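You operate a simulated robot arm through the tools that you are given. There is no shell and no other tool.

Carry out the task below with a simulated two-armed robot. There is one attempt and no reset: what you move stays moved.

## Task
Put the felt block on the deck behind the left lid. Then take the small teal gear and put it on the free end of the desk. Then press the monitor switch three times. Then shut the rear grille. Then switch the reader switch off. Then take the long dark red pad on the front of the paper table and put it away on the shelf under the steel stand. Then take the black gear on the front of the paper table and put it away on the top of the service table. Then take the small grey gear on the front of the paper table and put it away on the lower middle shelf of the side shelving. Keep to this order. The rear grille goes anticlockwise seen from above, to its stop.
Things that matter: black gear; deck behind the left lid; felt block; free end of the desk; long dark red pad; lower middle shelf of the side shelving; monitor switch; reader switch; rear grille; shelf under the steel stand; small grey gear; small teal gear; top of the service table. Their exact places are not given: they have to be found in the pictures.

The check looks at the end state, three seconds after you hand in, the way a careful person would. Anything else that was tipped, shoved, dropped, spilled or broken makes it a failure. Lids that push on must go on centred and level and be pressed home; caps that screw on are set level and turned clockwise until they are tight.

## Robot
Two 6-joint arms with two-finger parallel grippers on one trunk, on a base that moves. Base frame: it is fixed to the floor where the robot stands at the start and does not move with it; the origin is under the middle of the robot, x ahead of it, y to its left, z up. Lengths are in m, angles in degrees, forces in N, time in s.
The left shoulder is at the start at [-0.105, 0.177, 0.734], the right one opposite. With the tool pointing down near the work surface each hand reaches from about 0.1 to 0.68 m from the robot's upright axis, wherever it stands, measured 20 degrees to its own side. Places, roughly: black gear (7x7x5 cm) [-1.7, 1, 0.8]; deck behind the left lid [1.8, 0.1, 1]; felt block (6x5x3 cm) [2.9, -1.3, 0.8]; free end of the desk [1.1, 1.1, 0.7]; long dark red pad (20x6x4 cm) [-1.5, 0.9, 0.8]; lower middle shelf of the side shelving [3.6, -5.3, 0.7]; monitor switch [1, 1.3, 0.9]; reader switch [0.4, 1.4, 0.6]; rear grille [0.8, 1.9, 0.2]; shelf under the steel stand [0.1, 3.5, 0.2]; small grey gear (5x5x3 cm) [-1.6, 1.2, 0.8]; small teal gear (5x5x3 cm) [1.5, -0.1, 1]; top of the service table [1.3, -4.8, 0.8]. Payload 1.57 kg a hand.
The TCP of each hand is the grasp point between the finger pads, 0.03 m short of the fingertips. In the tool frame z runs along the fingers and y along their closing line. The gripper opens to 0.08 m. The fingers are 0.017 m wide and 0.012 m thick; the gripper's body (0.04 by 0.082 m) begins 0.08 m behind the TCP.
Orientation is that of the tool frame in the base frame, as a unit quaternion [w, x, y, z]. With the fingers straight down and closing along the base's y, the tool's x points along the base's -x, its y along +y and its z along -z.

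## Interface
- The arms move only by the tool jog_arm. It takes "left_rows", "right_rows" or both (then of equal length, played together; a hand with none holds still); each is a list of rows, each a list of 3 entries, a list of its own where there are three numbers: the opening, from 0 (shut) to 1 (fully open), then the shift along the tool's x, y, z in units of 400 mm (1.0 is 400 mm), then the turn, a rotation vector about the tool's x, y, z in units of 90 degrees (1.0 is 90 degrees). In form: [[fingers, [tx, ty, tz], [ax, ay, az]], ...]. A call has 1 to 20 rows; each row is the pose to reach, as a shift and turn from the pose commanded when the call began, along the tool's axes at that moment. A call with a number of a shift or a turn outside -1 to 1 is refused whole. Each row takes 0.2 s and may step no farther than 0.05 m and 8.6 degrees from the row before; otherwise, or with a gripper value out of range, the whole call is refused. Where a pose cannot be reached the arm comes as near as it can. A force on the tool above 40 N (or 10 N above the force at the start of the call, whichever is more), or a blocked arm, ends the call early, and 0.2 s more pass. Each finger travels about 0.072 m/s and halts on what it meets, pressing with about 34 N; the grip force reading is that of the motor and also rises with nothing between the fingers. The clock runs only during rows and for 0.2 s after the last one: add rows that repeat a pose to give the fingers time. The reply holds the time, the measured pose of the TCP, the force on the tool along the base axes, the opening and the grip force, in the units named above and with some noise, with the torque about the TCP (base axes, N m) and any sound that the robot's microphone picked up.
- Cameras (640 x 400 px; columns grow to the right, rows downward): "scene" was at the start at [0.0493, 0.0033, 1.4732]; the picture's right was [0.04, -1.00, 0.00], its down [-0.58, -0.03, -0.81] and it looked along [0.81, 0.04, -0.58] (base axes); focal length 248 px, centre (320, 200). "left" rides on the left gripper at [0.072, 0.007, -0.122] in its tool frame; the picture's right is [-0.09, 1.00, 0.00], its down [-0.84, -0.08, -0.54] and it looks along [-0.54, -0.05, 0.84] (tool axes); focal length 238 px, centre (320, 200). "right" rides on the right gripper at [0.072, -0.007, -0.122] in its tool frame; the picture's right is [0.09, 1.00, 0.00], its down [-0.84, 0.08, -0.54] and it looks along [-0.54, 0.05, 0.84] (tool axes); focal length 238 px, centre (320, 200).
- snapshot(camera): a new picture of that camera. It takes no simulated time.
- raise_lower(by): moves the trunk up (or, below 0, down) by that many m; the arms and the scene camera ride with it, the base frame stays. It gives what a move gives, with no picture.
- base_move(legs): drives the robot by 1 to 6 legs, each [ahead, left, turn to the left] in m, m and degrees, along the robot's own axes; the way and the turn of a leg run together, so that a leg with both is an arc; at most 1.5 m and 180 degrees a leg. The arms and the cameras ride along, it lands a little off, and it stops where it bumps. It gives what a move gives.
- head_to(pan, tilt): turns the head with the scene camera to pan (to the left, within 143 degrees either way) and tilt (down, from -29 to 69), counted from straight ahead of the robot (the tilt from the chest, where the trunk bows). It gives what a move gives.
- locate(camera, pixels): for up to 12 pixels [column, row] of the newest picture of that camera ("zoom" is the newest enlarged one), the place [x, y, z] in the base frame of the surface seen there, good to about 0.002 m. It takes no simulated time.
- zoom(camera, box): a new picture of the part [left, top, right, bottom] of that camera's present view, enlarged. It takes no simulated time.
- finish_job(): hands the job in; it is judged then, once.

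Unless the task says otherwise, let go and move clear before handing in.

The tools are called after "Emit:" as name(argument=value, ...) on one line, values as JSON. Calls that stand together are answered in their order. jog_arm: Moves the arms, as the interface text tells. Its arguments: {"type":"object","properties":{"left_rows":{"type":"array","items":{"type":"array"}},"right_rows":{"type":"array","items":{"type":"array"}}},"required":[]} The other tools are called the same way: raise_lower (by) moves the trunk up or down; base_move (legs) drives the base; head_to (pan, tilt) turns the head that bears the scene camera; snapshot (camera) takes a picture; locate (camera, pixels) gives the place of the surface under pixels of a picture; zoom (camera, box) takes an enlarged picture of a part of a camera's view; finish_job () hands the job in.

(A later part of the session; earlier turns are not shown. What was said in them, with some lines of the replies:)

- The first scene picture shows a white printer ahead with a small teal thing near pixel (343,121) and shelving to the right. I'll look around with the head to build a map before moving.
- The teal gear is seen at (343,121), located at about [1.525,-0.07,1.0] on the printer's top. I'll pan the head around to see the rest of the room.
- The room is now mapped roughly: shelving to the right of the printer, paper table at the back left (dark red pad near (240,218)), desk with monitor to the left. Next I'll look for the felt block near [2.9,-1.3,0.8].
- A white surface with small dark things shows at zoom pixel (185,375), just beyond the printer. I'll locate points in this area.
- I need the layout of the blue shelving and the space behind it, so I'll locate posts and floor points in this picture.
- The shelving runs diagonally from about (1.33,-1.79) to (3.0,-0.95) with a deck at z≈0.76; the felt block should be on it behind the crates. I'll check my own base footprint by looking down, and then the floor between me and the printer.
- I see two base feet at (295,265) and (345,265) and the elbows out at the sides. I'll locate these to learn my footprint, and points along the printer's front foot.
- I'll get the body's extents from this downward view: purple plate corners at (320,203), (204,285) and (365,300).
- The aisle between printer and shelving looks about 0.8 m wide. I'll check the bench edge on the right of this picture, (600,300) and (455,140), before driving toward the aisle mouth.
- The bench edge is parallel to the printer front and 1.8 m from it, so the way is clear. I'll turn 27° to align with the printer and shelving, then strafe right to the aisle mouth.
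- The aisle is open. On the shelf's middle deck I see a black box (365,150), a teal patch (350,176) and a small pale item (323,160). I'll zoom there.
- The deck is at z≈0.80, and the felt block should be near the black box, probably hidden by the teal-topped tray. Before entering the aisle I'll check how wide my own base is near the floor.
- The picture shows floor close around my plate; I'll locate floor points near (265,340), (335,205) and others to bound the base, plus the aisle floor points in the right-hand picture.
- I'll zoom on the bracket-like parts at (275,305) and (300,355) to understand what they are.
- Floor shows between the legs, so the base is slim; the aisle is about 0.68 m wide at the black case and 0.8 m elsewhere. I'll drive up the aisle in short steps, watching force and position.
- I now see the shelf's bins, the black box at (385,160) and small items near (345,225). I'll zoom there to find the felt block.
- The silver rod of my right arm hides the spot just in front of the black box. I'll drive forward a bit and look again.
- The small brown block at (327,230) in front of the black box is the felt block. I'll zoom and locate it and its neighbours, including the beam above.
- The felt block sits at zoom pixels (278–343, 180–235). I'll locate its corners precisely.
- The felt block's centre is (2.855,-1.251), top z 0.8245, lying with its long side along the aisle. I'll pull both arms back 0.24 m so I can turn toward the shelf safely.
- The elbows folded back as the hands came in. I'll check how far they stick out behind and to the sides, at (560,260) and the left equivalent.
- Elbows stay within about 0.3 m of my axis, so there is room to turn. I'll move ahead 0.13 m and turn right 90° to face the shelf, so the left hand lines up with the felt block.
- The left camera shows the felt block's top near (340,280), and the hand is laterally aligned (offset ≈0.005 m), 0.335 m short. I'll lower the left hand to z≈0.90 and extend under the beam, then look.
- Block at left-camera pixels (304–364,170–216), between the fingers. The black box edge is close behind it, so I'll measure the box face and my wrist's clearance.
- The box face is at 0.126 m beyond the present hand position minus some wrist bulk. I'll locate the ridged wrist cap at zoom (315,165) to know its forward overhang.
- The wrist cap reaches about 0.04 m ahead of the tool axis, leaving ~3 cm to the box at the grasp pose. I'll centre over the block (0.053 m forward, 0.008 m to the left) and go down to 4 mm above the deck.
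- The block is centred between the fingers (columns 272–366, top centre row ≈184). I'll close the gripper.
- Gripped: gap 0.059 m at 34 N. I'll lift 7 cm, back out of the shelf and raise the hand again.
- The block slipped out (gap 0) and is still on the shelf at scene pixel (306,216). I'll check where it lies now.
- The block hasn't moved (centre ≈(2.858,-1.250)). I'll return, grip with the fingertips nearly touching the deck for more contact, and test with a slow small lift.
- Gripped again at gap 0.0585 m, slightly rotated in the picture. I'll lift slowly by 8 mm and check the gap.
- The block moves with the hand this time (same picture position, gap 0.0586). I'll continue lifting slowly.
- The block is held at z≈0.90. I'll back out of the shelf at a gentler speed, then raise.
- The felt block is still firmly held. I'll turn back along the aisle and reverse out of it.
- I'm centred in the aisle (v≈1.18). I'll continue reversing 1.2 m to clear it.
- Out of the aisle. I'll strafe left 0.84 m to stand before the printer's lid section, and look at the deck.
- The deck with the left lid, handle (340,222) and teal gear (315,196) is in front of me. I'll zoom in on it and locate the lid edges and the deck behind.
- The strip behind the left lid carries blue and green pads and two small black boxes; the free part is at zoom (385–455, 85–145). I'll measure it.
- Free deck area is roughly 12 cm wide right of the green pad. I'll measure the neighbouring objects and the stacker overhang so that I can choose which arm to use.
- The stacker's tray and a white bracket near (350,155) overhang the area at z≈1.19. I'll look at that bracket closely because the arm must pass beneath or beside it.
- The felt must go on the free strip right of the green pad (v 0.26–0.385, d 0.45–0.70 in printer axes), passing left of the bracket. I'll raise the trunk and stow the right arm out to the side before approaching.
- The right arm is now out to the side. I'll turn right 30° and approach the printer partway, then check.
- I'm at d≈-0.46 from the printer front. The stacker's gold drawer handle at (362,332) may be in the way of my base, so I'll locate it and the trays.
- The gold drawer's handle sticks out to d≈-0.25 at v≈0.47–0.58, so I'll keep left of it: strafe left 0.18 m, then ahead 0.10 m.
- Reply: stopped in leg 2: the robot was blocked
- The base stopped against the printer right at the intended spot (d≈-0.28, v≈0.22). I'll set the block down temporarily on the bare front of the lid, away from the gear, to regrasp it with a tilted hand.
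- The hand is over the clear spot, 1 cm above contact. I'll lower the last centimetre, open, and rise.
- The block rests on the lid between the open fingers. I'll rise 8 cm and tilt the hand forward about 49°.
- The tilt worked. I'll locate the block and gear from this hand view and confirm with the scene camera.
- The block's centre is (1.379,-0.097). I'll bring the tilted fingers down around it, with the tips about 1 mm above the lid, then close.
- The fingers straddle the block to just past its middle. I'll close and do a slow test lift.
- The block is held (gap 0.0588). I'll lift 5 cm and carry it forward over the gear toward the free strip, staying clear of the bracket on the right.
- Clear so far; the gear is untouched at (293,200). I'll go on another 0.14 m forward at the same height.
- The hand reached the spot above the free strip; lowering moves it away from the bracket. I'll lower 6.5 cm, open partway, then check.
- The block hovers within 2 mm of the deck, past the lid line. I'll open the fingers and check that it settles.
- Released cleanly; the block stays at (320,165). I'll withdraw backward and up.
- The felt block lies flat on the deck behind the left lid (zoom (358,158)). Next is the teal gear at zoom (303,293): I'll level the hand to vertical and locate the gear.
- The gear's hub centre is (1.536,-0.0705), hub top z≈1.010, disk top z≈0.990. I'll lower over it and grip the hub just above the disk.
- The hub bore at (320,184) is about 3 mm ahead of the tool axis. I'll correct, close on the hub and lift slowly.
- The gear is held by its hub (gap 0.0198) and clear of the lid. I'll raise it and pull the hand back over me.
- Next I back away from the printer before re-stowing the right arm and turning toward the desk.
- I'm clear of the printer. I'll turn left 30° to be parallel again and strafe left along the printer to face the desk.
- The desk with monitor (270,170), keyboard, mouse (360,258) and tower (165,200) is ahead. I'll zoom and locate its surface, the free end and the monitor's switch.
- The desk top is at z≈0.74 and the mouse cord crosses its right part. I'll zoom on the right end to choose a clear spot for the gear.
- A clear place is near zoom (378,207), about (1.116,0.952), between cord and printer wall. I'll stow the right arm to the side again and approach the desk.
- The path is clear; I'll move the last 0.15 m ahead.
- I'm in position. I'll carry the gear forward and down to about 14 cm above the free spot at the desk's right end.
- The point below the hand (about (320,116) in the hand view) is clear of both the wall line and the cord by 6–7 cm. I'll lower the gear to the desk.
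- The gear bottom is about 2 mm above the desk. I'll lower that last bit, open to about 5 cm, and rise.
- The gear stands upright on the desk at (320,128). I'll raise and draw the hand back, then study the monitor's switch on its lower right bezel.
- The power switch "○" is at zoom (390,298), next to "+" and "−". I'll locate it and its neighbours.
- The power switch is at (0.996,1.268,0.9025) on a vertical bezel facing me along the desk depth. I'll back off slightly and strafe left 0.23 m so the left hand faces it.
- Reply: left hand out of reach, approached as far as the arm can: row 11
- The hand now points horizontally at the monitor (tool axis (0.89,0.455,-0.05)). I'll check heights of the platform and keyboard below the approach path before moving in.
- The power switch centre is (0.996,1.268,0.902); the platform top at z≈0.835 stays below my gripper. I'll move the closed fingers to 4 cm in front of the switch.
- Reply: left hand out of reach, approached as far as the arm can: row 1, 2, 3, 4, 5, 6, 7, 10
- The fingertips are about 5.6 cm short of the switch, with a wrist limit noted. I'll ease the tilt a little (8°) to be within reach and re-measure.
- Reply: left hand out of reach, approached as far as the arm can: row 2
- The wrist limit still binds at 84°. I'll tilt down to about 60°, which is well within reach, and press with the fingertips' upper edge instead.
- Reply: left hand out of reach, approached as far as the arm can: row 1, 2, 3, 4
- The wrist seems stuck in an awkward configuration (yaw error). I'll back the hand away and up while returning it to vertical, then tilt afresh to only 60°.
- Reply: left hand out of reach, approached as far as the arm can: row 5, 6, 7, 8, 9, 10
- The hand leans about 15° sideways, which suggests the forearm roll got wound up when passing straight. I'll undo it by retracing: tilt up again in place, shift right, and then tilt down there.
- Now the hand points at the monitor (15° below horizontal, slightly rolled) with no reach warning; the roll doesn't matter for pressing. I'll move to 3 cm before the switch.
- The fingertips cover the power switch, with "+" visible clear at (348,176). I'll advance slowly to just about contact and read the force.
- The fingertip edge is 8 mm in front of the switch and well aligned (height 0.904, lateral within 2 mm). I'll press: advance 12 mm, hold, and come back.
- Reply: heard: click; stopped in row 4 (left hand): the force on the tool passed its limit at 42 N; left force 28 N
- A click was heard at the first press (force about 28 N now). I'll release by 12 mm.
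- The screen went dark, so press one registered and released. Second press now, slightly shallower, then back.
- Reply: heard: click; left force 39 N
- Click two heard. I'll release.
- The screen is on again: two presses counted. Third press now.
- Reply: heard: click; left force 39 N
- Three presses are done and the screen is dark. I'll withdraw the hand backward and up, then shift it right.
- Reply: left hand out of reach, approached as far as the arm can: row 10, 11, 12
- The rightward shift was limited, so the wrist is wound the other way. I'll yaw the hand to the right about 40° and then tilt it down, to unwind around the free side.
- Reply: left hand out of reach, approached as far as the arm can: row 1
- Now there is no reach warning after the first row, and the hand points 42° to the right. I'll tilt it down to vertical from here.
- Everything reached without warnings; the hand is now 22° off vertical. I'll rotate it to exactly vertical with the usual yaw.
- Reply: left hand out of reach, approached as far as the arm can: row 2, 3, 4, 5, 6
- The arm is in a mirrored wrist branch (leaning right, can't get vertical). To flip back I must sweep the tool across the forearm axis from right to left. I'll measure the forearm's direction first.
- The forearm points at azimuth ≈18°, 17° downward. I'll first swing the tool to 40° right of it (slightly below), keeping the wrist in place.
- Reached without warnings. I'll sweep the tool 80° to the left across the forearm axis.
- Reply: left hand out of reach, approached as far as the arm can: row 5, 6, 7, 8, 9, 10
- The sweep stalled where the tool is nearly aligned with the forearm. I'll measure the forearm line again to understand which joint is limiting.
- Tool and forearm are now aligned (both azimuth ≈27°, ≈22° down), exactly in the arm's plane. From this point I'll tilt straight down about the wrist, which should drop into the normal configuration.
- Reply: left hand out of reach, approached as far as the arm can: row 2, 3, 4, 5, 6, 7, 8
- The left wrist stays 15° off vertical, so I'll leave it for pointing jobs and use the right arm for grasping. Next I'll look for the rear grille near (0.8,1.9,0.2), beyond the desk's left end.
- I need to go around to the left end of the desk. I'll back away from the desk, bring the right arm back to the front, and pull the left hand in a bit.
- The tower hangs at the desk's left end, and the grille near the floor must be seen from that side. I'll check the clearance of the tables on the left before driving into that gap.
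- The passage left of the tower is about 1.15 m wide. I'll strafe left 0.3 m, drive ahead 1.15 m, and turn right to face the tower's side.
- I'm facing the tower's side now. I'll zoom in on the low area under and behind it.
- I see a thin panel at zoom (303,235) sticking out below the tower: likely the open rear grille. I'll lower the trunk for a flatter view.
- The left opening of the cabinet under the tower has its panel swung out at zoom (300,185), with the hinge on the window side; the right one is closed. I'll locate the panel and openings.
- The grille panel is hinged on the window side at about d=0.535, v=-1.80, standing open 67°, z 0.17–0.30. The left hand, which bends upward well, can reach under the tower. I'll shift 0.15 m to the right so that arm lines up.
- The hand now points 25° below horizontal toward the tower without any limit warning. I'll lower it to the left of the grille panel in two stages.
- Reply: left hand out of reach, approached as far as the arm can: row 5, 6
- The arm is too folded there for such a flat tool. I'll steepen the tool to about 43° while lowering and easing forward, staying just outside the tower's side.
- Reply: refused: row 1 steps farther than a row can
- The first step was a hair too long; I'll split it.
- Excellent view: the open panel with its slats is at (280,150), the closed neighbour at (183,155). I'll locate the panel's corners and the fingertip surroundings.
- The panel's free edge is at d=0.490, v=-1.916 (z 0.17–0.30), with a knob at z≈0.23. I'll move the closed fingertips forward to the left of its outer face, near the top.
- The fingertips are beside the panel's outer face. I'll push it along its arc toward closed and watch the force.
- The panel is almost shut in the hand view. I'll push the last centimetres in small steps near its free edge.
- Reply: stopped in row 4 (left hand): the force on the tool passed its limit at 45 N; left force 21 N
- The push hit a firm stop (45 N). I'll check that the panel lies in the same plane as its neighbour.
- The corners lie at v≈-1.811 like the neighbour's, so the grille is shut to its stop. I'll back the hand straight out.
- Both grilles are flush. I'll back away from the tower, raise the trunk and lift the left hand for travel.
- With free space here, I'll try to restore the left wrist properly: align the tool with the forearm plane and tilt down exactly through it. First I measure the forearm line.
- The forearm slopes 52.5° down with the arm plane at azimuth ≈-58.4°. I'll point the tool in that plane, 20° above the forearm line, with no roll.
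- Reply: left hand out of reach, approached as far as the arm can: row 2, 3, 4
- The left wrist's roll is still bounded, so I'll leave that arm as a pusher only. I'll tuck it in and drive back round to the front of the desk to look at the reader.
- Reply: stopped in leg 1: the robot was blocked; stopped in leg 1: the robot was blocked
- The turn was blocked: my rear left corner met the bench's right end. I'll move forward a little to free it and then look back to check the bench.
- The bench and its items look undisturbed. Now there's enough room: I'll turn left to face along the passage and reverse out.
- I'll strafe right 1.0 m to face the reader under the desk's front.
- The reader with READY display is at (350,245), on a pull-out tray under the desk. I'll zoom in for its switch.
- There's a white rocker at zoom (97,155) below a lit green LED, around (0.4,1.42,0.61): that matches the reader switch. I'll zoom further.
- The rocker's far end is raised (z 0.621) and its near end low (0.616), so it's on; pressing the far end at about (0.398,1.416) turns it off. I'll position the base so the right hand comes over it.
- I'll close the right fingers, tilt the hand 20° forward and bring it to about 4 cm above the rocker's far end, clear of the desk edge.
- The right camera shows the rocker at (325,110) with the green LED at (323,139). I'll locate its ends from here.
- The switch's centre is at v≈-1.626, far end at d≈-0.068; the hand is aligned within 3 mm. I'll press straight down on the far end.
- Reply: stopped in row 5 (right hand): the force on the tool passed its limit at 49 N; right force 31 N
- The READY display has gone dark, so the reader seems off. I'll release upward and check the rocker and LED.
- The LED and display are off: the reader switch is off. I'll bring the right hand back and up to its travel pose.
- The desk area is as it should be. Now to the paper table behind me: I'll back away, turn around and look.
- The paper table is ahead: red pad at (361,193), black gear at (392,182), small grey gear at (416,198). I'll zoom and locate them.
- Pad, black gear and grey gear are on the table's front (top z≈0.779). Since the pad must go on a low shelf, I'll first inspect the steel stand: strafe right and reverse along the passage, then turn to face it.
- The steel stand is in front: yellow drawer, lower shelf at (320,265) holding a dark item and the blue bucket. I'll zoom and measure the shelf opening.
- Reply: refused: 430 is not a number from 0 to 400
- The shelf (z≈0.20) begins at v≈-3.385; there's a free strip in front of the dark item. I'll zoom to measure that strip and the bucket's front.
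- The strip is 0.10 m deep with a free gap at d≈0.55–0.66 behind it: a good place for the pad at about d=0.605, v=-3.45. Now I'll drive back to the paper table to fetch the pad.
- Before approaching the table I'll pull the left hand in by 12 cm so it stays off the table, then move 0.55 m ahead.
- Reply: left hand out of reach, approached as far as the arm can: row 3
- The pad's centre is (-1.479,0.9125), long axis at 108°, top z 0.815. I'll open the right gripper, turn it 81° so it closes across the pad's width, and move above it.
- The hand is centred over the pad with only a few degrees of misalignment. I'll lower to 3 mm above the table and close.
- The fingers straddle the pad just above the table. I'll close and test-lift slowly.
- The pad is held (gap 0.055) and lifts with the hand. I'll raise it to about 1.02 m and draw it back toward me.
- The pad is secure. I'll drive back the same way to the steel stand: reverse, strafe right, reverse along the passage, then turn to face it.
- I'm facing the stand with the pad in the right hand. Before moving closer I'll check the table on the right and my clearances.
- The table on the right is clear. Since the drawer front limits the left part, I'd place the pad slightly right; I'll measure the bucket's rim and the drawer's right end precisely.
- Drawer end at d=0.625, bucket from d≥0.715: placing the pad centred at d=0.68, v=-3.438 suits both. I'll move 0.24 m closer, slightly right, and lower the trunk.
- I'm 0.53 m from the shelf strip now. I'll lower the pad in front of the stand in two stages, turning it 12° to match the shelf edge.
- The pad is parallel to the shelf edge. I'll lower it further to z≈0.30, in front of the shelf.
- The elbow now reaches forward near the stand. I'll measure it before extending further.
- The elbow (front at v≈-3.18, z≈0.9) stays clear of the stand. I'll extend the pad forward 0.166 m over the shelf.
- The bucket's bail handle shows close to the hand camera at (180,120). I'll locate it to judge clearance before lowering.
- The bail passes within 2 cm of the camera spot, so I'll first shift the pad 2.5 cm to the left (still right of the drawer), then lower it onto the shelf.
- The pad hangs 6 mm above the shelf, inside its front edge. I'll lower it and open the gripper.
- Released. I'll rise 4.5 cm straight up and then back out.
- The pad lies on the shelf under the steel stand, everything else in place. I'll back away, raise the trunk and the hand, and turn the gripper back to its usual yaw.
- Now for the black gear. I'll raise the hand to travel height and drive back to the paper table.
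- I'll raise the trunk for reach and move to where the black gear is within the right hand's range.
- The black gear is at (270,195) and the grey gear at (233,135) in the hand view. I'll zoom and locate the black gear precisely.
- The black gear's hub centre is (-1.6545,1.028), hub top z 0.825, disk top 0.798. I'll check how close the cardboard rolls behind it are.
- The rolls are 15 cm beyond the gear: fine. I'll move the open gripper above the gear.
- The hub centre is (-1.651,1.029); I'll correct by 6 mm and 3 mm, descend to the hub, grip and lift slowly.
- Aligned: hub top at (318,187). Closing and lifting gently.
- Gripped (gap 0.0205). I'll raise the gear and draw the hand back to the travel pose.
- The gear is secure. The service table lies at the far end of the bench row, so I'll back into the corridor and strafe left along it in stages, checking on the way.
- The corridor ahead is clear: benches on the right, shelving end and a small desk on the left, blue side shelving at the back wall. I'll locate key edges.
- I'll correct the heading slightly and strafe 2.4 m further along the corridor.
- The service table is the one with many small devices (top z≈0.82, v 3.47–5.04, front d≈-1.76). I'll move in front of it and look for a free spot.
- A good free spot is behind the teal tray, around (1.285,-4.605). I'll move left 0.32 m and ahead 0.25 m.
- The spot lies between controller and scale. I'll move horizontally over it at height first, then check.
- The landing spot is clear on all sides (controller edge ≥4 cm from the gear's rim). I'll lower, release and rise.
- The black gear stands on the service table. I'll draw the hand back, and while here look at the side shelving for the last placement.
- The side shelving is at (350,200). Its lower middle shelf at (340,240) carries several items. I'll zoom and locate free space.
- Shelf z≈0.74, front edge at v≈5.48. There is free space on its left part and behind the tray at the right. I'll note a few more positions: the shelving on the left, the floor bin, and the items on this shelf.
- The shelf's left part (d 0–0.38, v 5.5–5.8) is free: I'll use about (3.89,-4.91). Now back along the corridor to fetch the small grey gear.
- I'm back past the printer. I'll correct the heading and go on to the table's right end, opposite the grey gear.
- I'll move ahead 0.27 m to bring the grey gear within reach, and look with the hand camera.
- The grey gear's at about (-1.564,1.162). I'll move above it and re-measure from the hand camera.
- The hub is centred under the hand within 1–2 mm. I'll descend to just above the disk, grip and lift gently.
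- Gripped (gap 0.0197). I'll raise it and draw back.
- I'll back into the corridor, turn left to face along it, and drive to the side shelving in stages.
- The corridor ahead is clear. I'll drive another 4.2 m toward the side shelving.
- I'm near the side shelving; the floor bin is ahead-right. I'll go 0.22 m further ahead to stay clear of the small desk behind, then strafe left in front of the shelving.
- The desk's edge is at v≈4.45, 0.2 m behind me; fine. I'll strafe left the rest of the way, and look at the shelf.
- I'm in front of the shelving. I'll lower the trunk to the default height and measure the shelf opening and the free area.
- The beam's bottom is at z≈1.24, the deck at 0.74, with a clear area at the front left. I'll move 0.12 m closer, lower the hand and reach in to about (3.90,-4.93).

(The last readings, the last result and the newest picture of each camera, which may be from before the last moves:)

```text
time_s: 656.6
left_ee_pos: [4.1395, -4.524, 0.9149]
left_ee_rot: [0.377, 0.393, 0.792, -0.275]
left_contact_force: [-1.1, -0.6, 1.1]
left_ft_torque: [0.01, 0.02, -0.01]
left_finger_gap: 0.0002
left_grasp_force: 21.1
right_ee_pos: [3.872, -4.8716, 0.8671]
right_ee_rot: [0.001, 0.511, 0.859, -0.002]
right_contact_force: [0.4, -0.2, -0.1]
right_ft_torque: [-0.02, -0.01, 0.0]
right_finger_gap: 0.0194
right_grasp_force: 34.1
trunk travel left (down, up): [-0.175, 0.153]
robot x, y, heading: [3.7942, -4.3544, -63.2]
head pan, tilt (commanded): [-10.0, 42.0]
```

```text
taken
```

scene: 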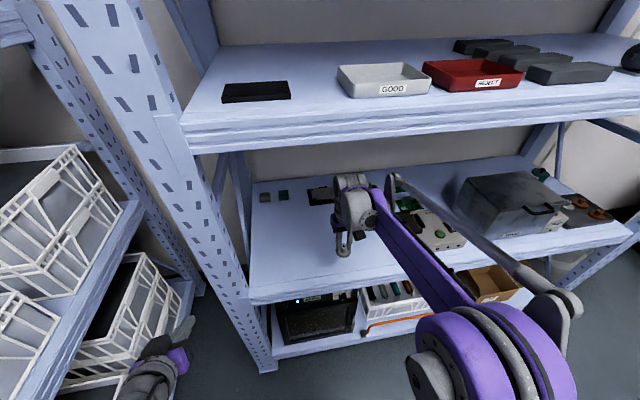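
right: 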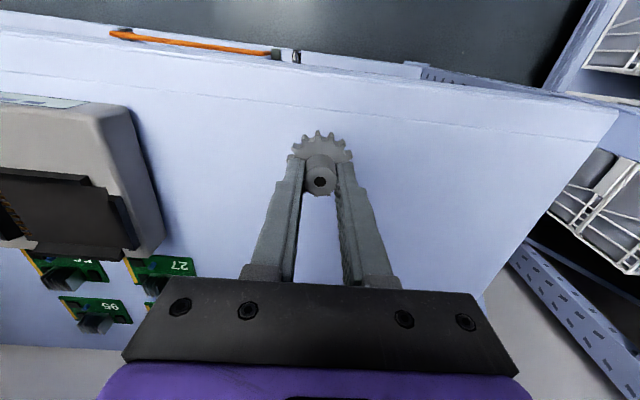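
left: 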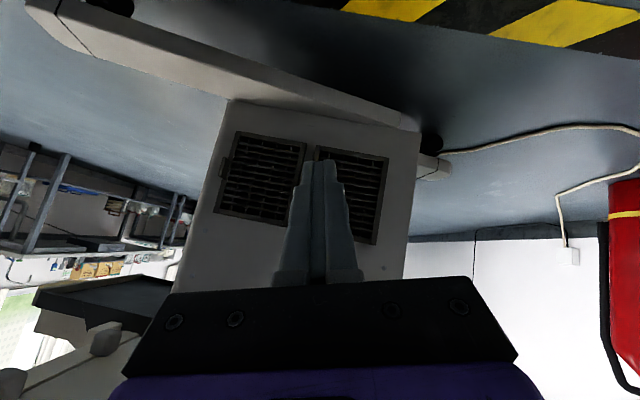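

The gear is over the free area; I'll go 6 cm further in from the edge and lower it onto the shelf.

Emit:
jog_arm(right_rows=[[0, [-0.08, 0, 0], [0, 0, 0]], [0, [-0.15, 0, 0], [0, 0, 0]], [0, [-0.15, 0, 0.07], [0, 0, 0]], [0, [-0.15, 0, 0.14], [0, 0, 0]], [0, [-0.15, 0, 0.185], [0, 0, 0]], [0, [-0.15, 0, 0.203], [0, 0, 0]], [0, [-0.15, 0, 0.203], [0, 0, 0]]])

Emit:
snapshot(camera="right")

Emit:
zoom(camera="scene", box=[240, 140, 440, 300])

```text
time_s: 658.2
left_ee_pos: [4.1375, -4.5219, 0.9153]
left_ee_rot: [0.378, 0.393, 0.792, -0.275]
left_contact_force: [-0.4, 0.5, -0.3]
left_ft_torque: [-0.03, -0.02, -0.03]
left_finger_gap: 0.0
left_grasp_force: 21.1
right_ee_pos: [3.9015, -4.9215, 0.7883]
right_ee_rot: [0.001, 0.511, 0.859, -0.003]
right_contact_force: [-0.5, -0.2, -0.5]
right_ft_torque: [-0.02, 0.01, 0.0]
right_finger_gap: 0.0197
right_grasp_force: 33.1
trunk travel left (down, up): [-0.175, 0.153]
robot x, y, heading: [3.7979, -4.3625, -62.9]
head pan, tilt (commanded): [-10.0, 42.0]
```

```text
taken
```

right: 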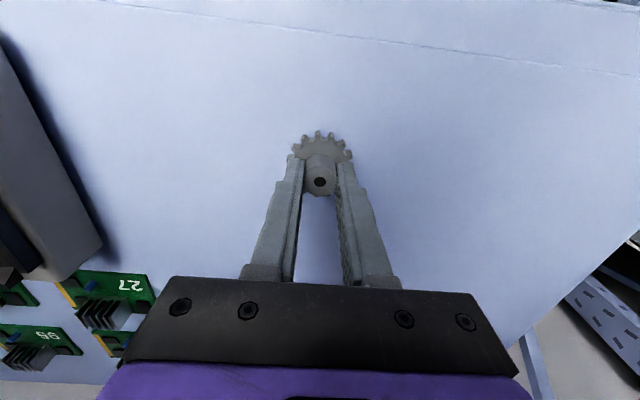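

```text
2.50 times, centred on (340, 220) of scene
```

zoom: 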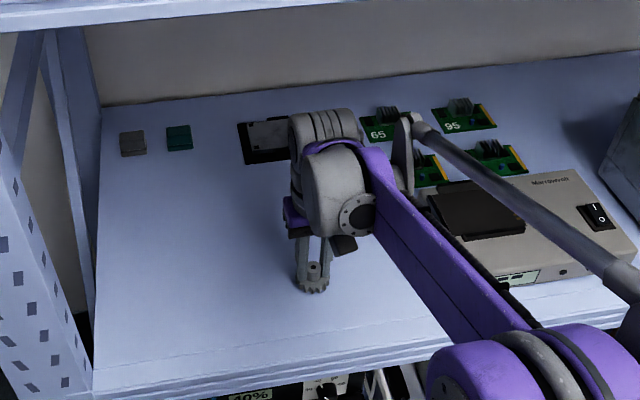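

The gear is about 6 mm above the deck. I'll lower it, release, and rise.

Emit:
jog_arm(right_rows=[[0, [0, 0, 0.008], [0, 0, 0]], [0, [0, 0, 0.0135], [0, 0, 0]], [0, [0, 0, 0.0135], [0, 0, 0]], [0.4, [0, 0, 0.0135], [0, 0, 0]], [0.6, [0, 0, 0.0135], [0, 0, 0]], [0.6, [0, 0, 0.0135], [0, 0, 0]], [0.6, [0, 0, -0.02], [0, 0, 0]], [0.6, [0, 0, -0.08], [0, 0, 0]], [0.6, [0, 0, -0.15], [0, 0, 0]], [0.6, [0, 0, -0.2], [0, 0, 0]]])

Emit:
snapshot(camera="right")

```text
time_s: 660.4
left_ee_pos: [4.1379, -4.5233, 0.9148]
left_ee_rot: [0.378, 0.393, 0.793, -0.274]
left_contact_force: [-0.5, 0.4, -0.8]
left_ft_torque: [0.01, 0.03, 0.0]
left_finger_gap: 0.0001
left_grasp_force: 21.4
right_ee_pos: [3.901, -4.9211, 0.8677]
right_ee_rot: [0.001, 0.511, 0.86, -0.002]
right_contact_force: [-0.4, -1.0, 0.9]
right_ft_torque: [0.01, 0.0, 0.0]
right_finger_gap: 0.0477
right_grasp_force: 0.0
trunk travel left (down, up): [-0.175, 0.153]
robot x, y, heading: [3.7991, -4.3594, -62.8]
head pan, tilt (commanded): [-10.0, 42.0]
```

```text
taken
```

right: 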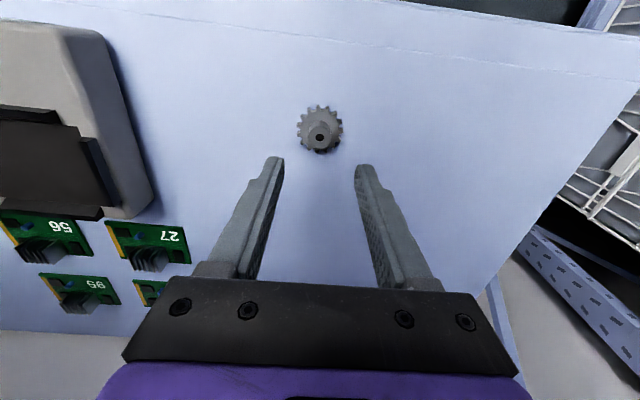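

The grey gear stands upright on the shelf. I'll pull the hand back out of the shelving and step back, then check.

Emit:
jog_arm(right_rows=[[0.6, [0.07, 0, 0], [0, 0, 0]], [0.6, [0.16, 0.01, 0], [0, 0, 0]], [0.6, [0.25, 0.02, 0], [0, 0, 0]], [0.6, [0.34, 0.04, 0], [0, 0, 0]], [0.6, [0.43, 0.06, 0], [0, 0, 0]], [0.6, [0.52, 0.08, 0], [0, 0, 0]], [0.6, [0.58, 0.1, -0.05], [0, 0, 0]]])

Emit:
base_move(legs=[[-0.15, 0, 0]])

Emit:
snapshot(camera="scene")

Emit:
zoom(camera="scene", box=[220, 100, 460, 290])

```text
time_s: 662.0
left_ee_pos: [4.1389, -4.5206, 0.9146]
left_ee_rot: [0.378, 0.393, 0.792, -0.275]
left_contact_force: [0.3, 0.1, 0.9]
left_ft_torque: [-0.02, 0.03, -0.01]
left_finger_gap: 0.0003
left_grasp_force: 21.2
right_ee_pos: [3.8244, -4.6999, 0.8864]
right_ee_rot: [0.002, 0.511, 0.859, -0.002]
right_contact_force: [-0.1, -0.5, 0.7]
right_ft_torque: [-0.02, -0.01, -0.05]
right_finger_gap: 0.048
right_grasp_force: 0.1
trunk travel left (down, up): [-0.175, 0.153]
robot x, y, heading: [3.7984, -4.3577, -63.2]
head pan, tilt (commanded): [-10.0, 42.0]
```

```text
time_s: 663.4
left_ee_pos: [4.0726, -4.3902, 0.915]
left_ee_rot: [0.377, 0.392, 0.793, -0.274]
left_contact_force: [0.5, -0.4, 0.5]
left_ft_torque: [0.01, -0.04, 0.05]
left_finger_gap: 0.0
left_grasp_force: 21.3
right_ee_pos: [3.7581, -4.5676, 0.886]
right_ee_rot: [0.003, 0.511, 0.859, -0.002]
right_contact_force: [0.4, 0.1, 0.4]
right_ft_torque: [0.0, -0.03, 0.01]
right_finger_gap: 0.0482
right_grasp_force: 0.2
trunk travel left (down, up): [-0.175, 0.153]
robot x, y, heading: [3.7286, -4.2277, -62.9]
head pan, tilt (commanded): [-10.0, 42.0]
```

```text
taken
```

scene: 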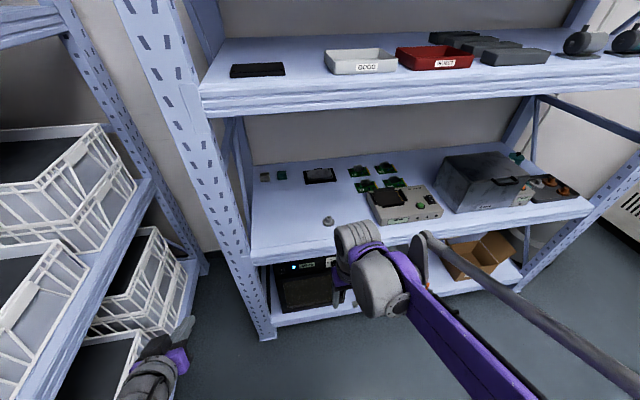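

```text
2.11 times, centred on (340, 195) of scene
```

zoom: 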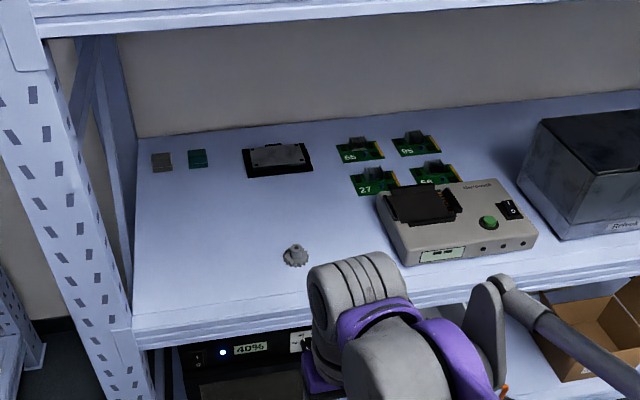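

All eight steps are done. The felt block is on the deck and the teal gear is on the desk. I heard three clicks from the monitor switch, the grille is flush and the reader is dark. The pad, the black gear and the grey gear (zoom (295,256)) each stand where they belong, and both hands are clear. I'm handing in.

Emit:
finish_job()

```text
The job is handed in.
```

I finished all eight steps in the order you gave and handed the job in. I have not seen the result of the check. I confirmed each step in the pictures when I did it, but did not go back round to look again at the end.

| Step | End state |
|---|---|
| Felt block | Flat on the deck behind the left lid, to the right of the green pad |
| Small teal gear | Upright at the right end of the desk, between the mouse cord and the printer |
| Monitor switch | Pressed three times with three clicks heard; the screen is now off |
| Rear grille | Pushed anticlockwise to a firm stop, level with the grille next to it |
| Reader switch | Off; its light and display are dark |
| Long dark red pad | On the front of the shelf under the steel stand |
| Black gear | Upright on the service table, behind the teal tray |
| Small grey gear | Upright on the lower middle shelf of the side shelving, at the left |

- **Desk placement:** I judged the free end of the desk to be the clear area between the keyboard and the printer. The teal gear is inside it, but about 7 cm from the desk's right edge.
- **Bumps:** The robot touched the printer front once and the corner of the bench by the steel stand once. Nothing on the bench looked moved afterwards. I saw nothing out of place at the printer, but did not check it specifically.
- **First grip:** The felt block slipped out on the first lift and stayed where it was. The second grip held.
- **Left arm:** Its wrist ended up unable to point straight down after the monitor presses. I used it only to press the switch and push the grille, and did the rest with the right arm.
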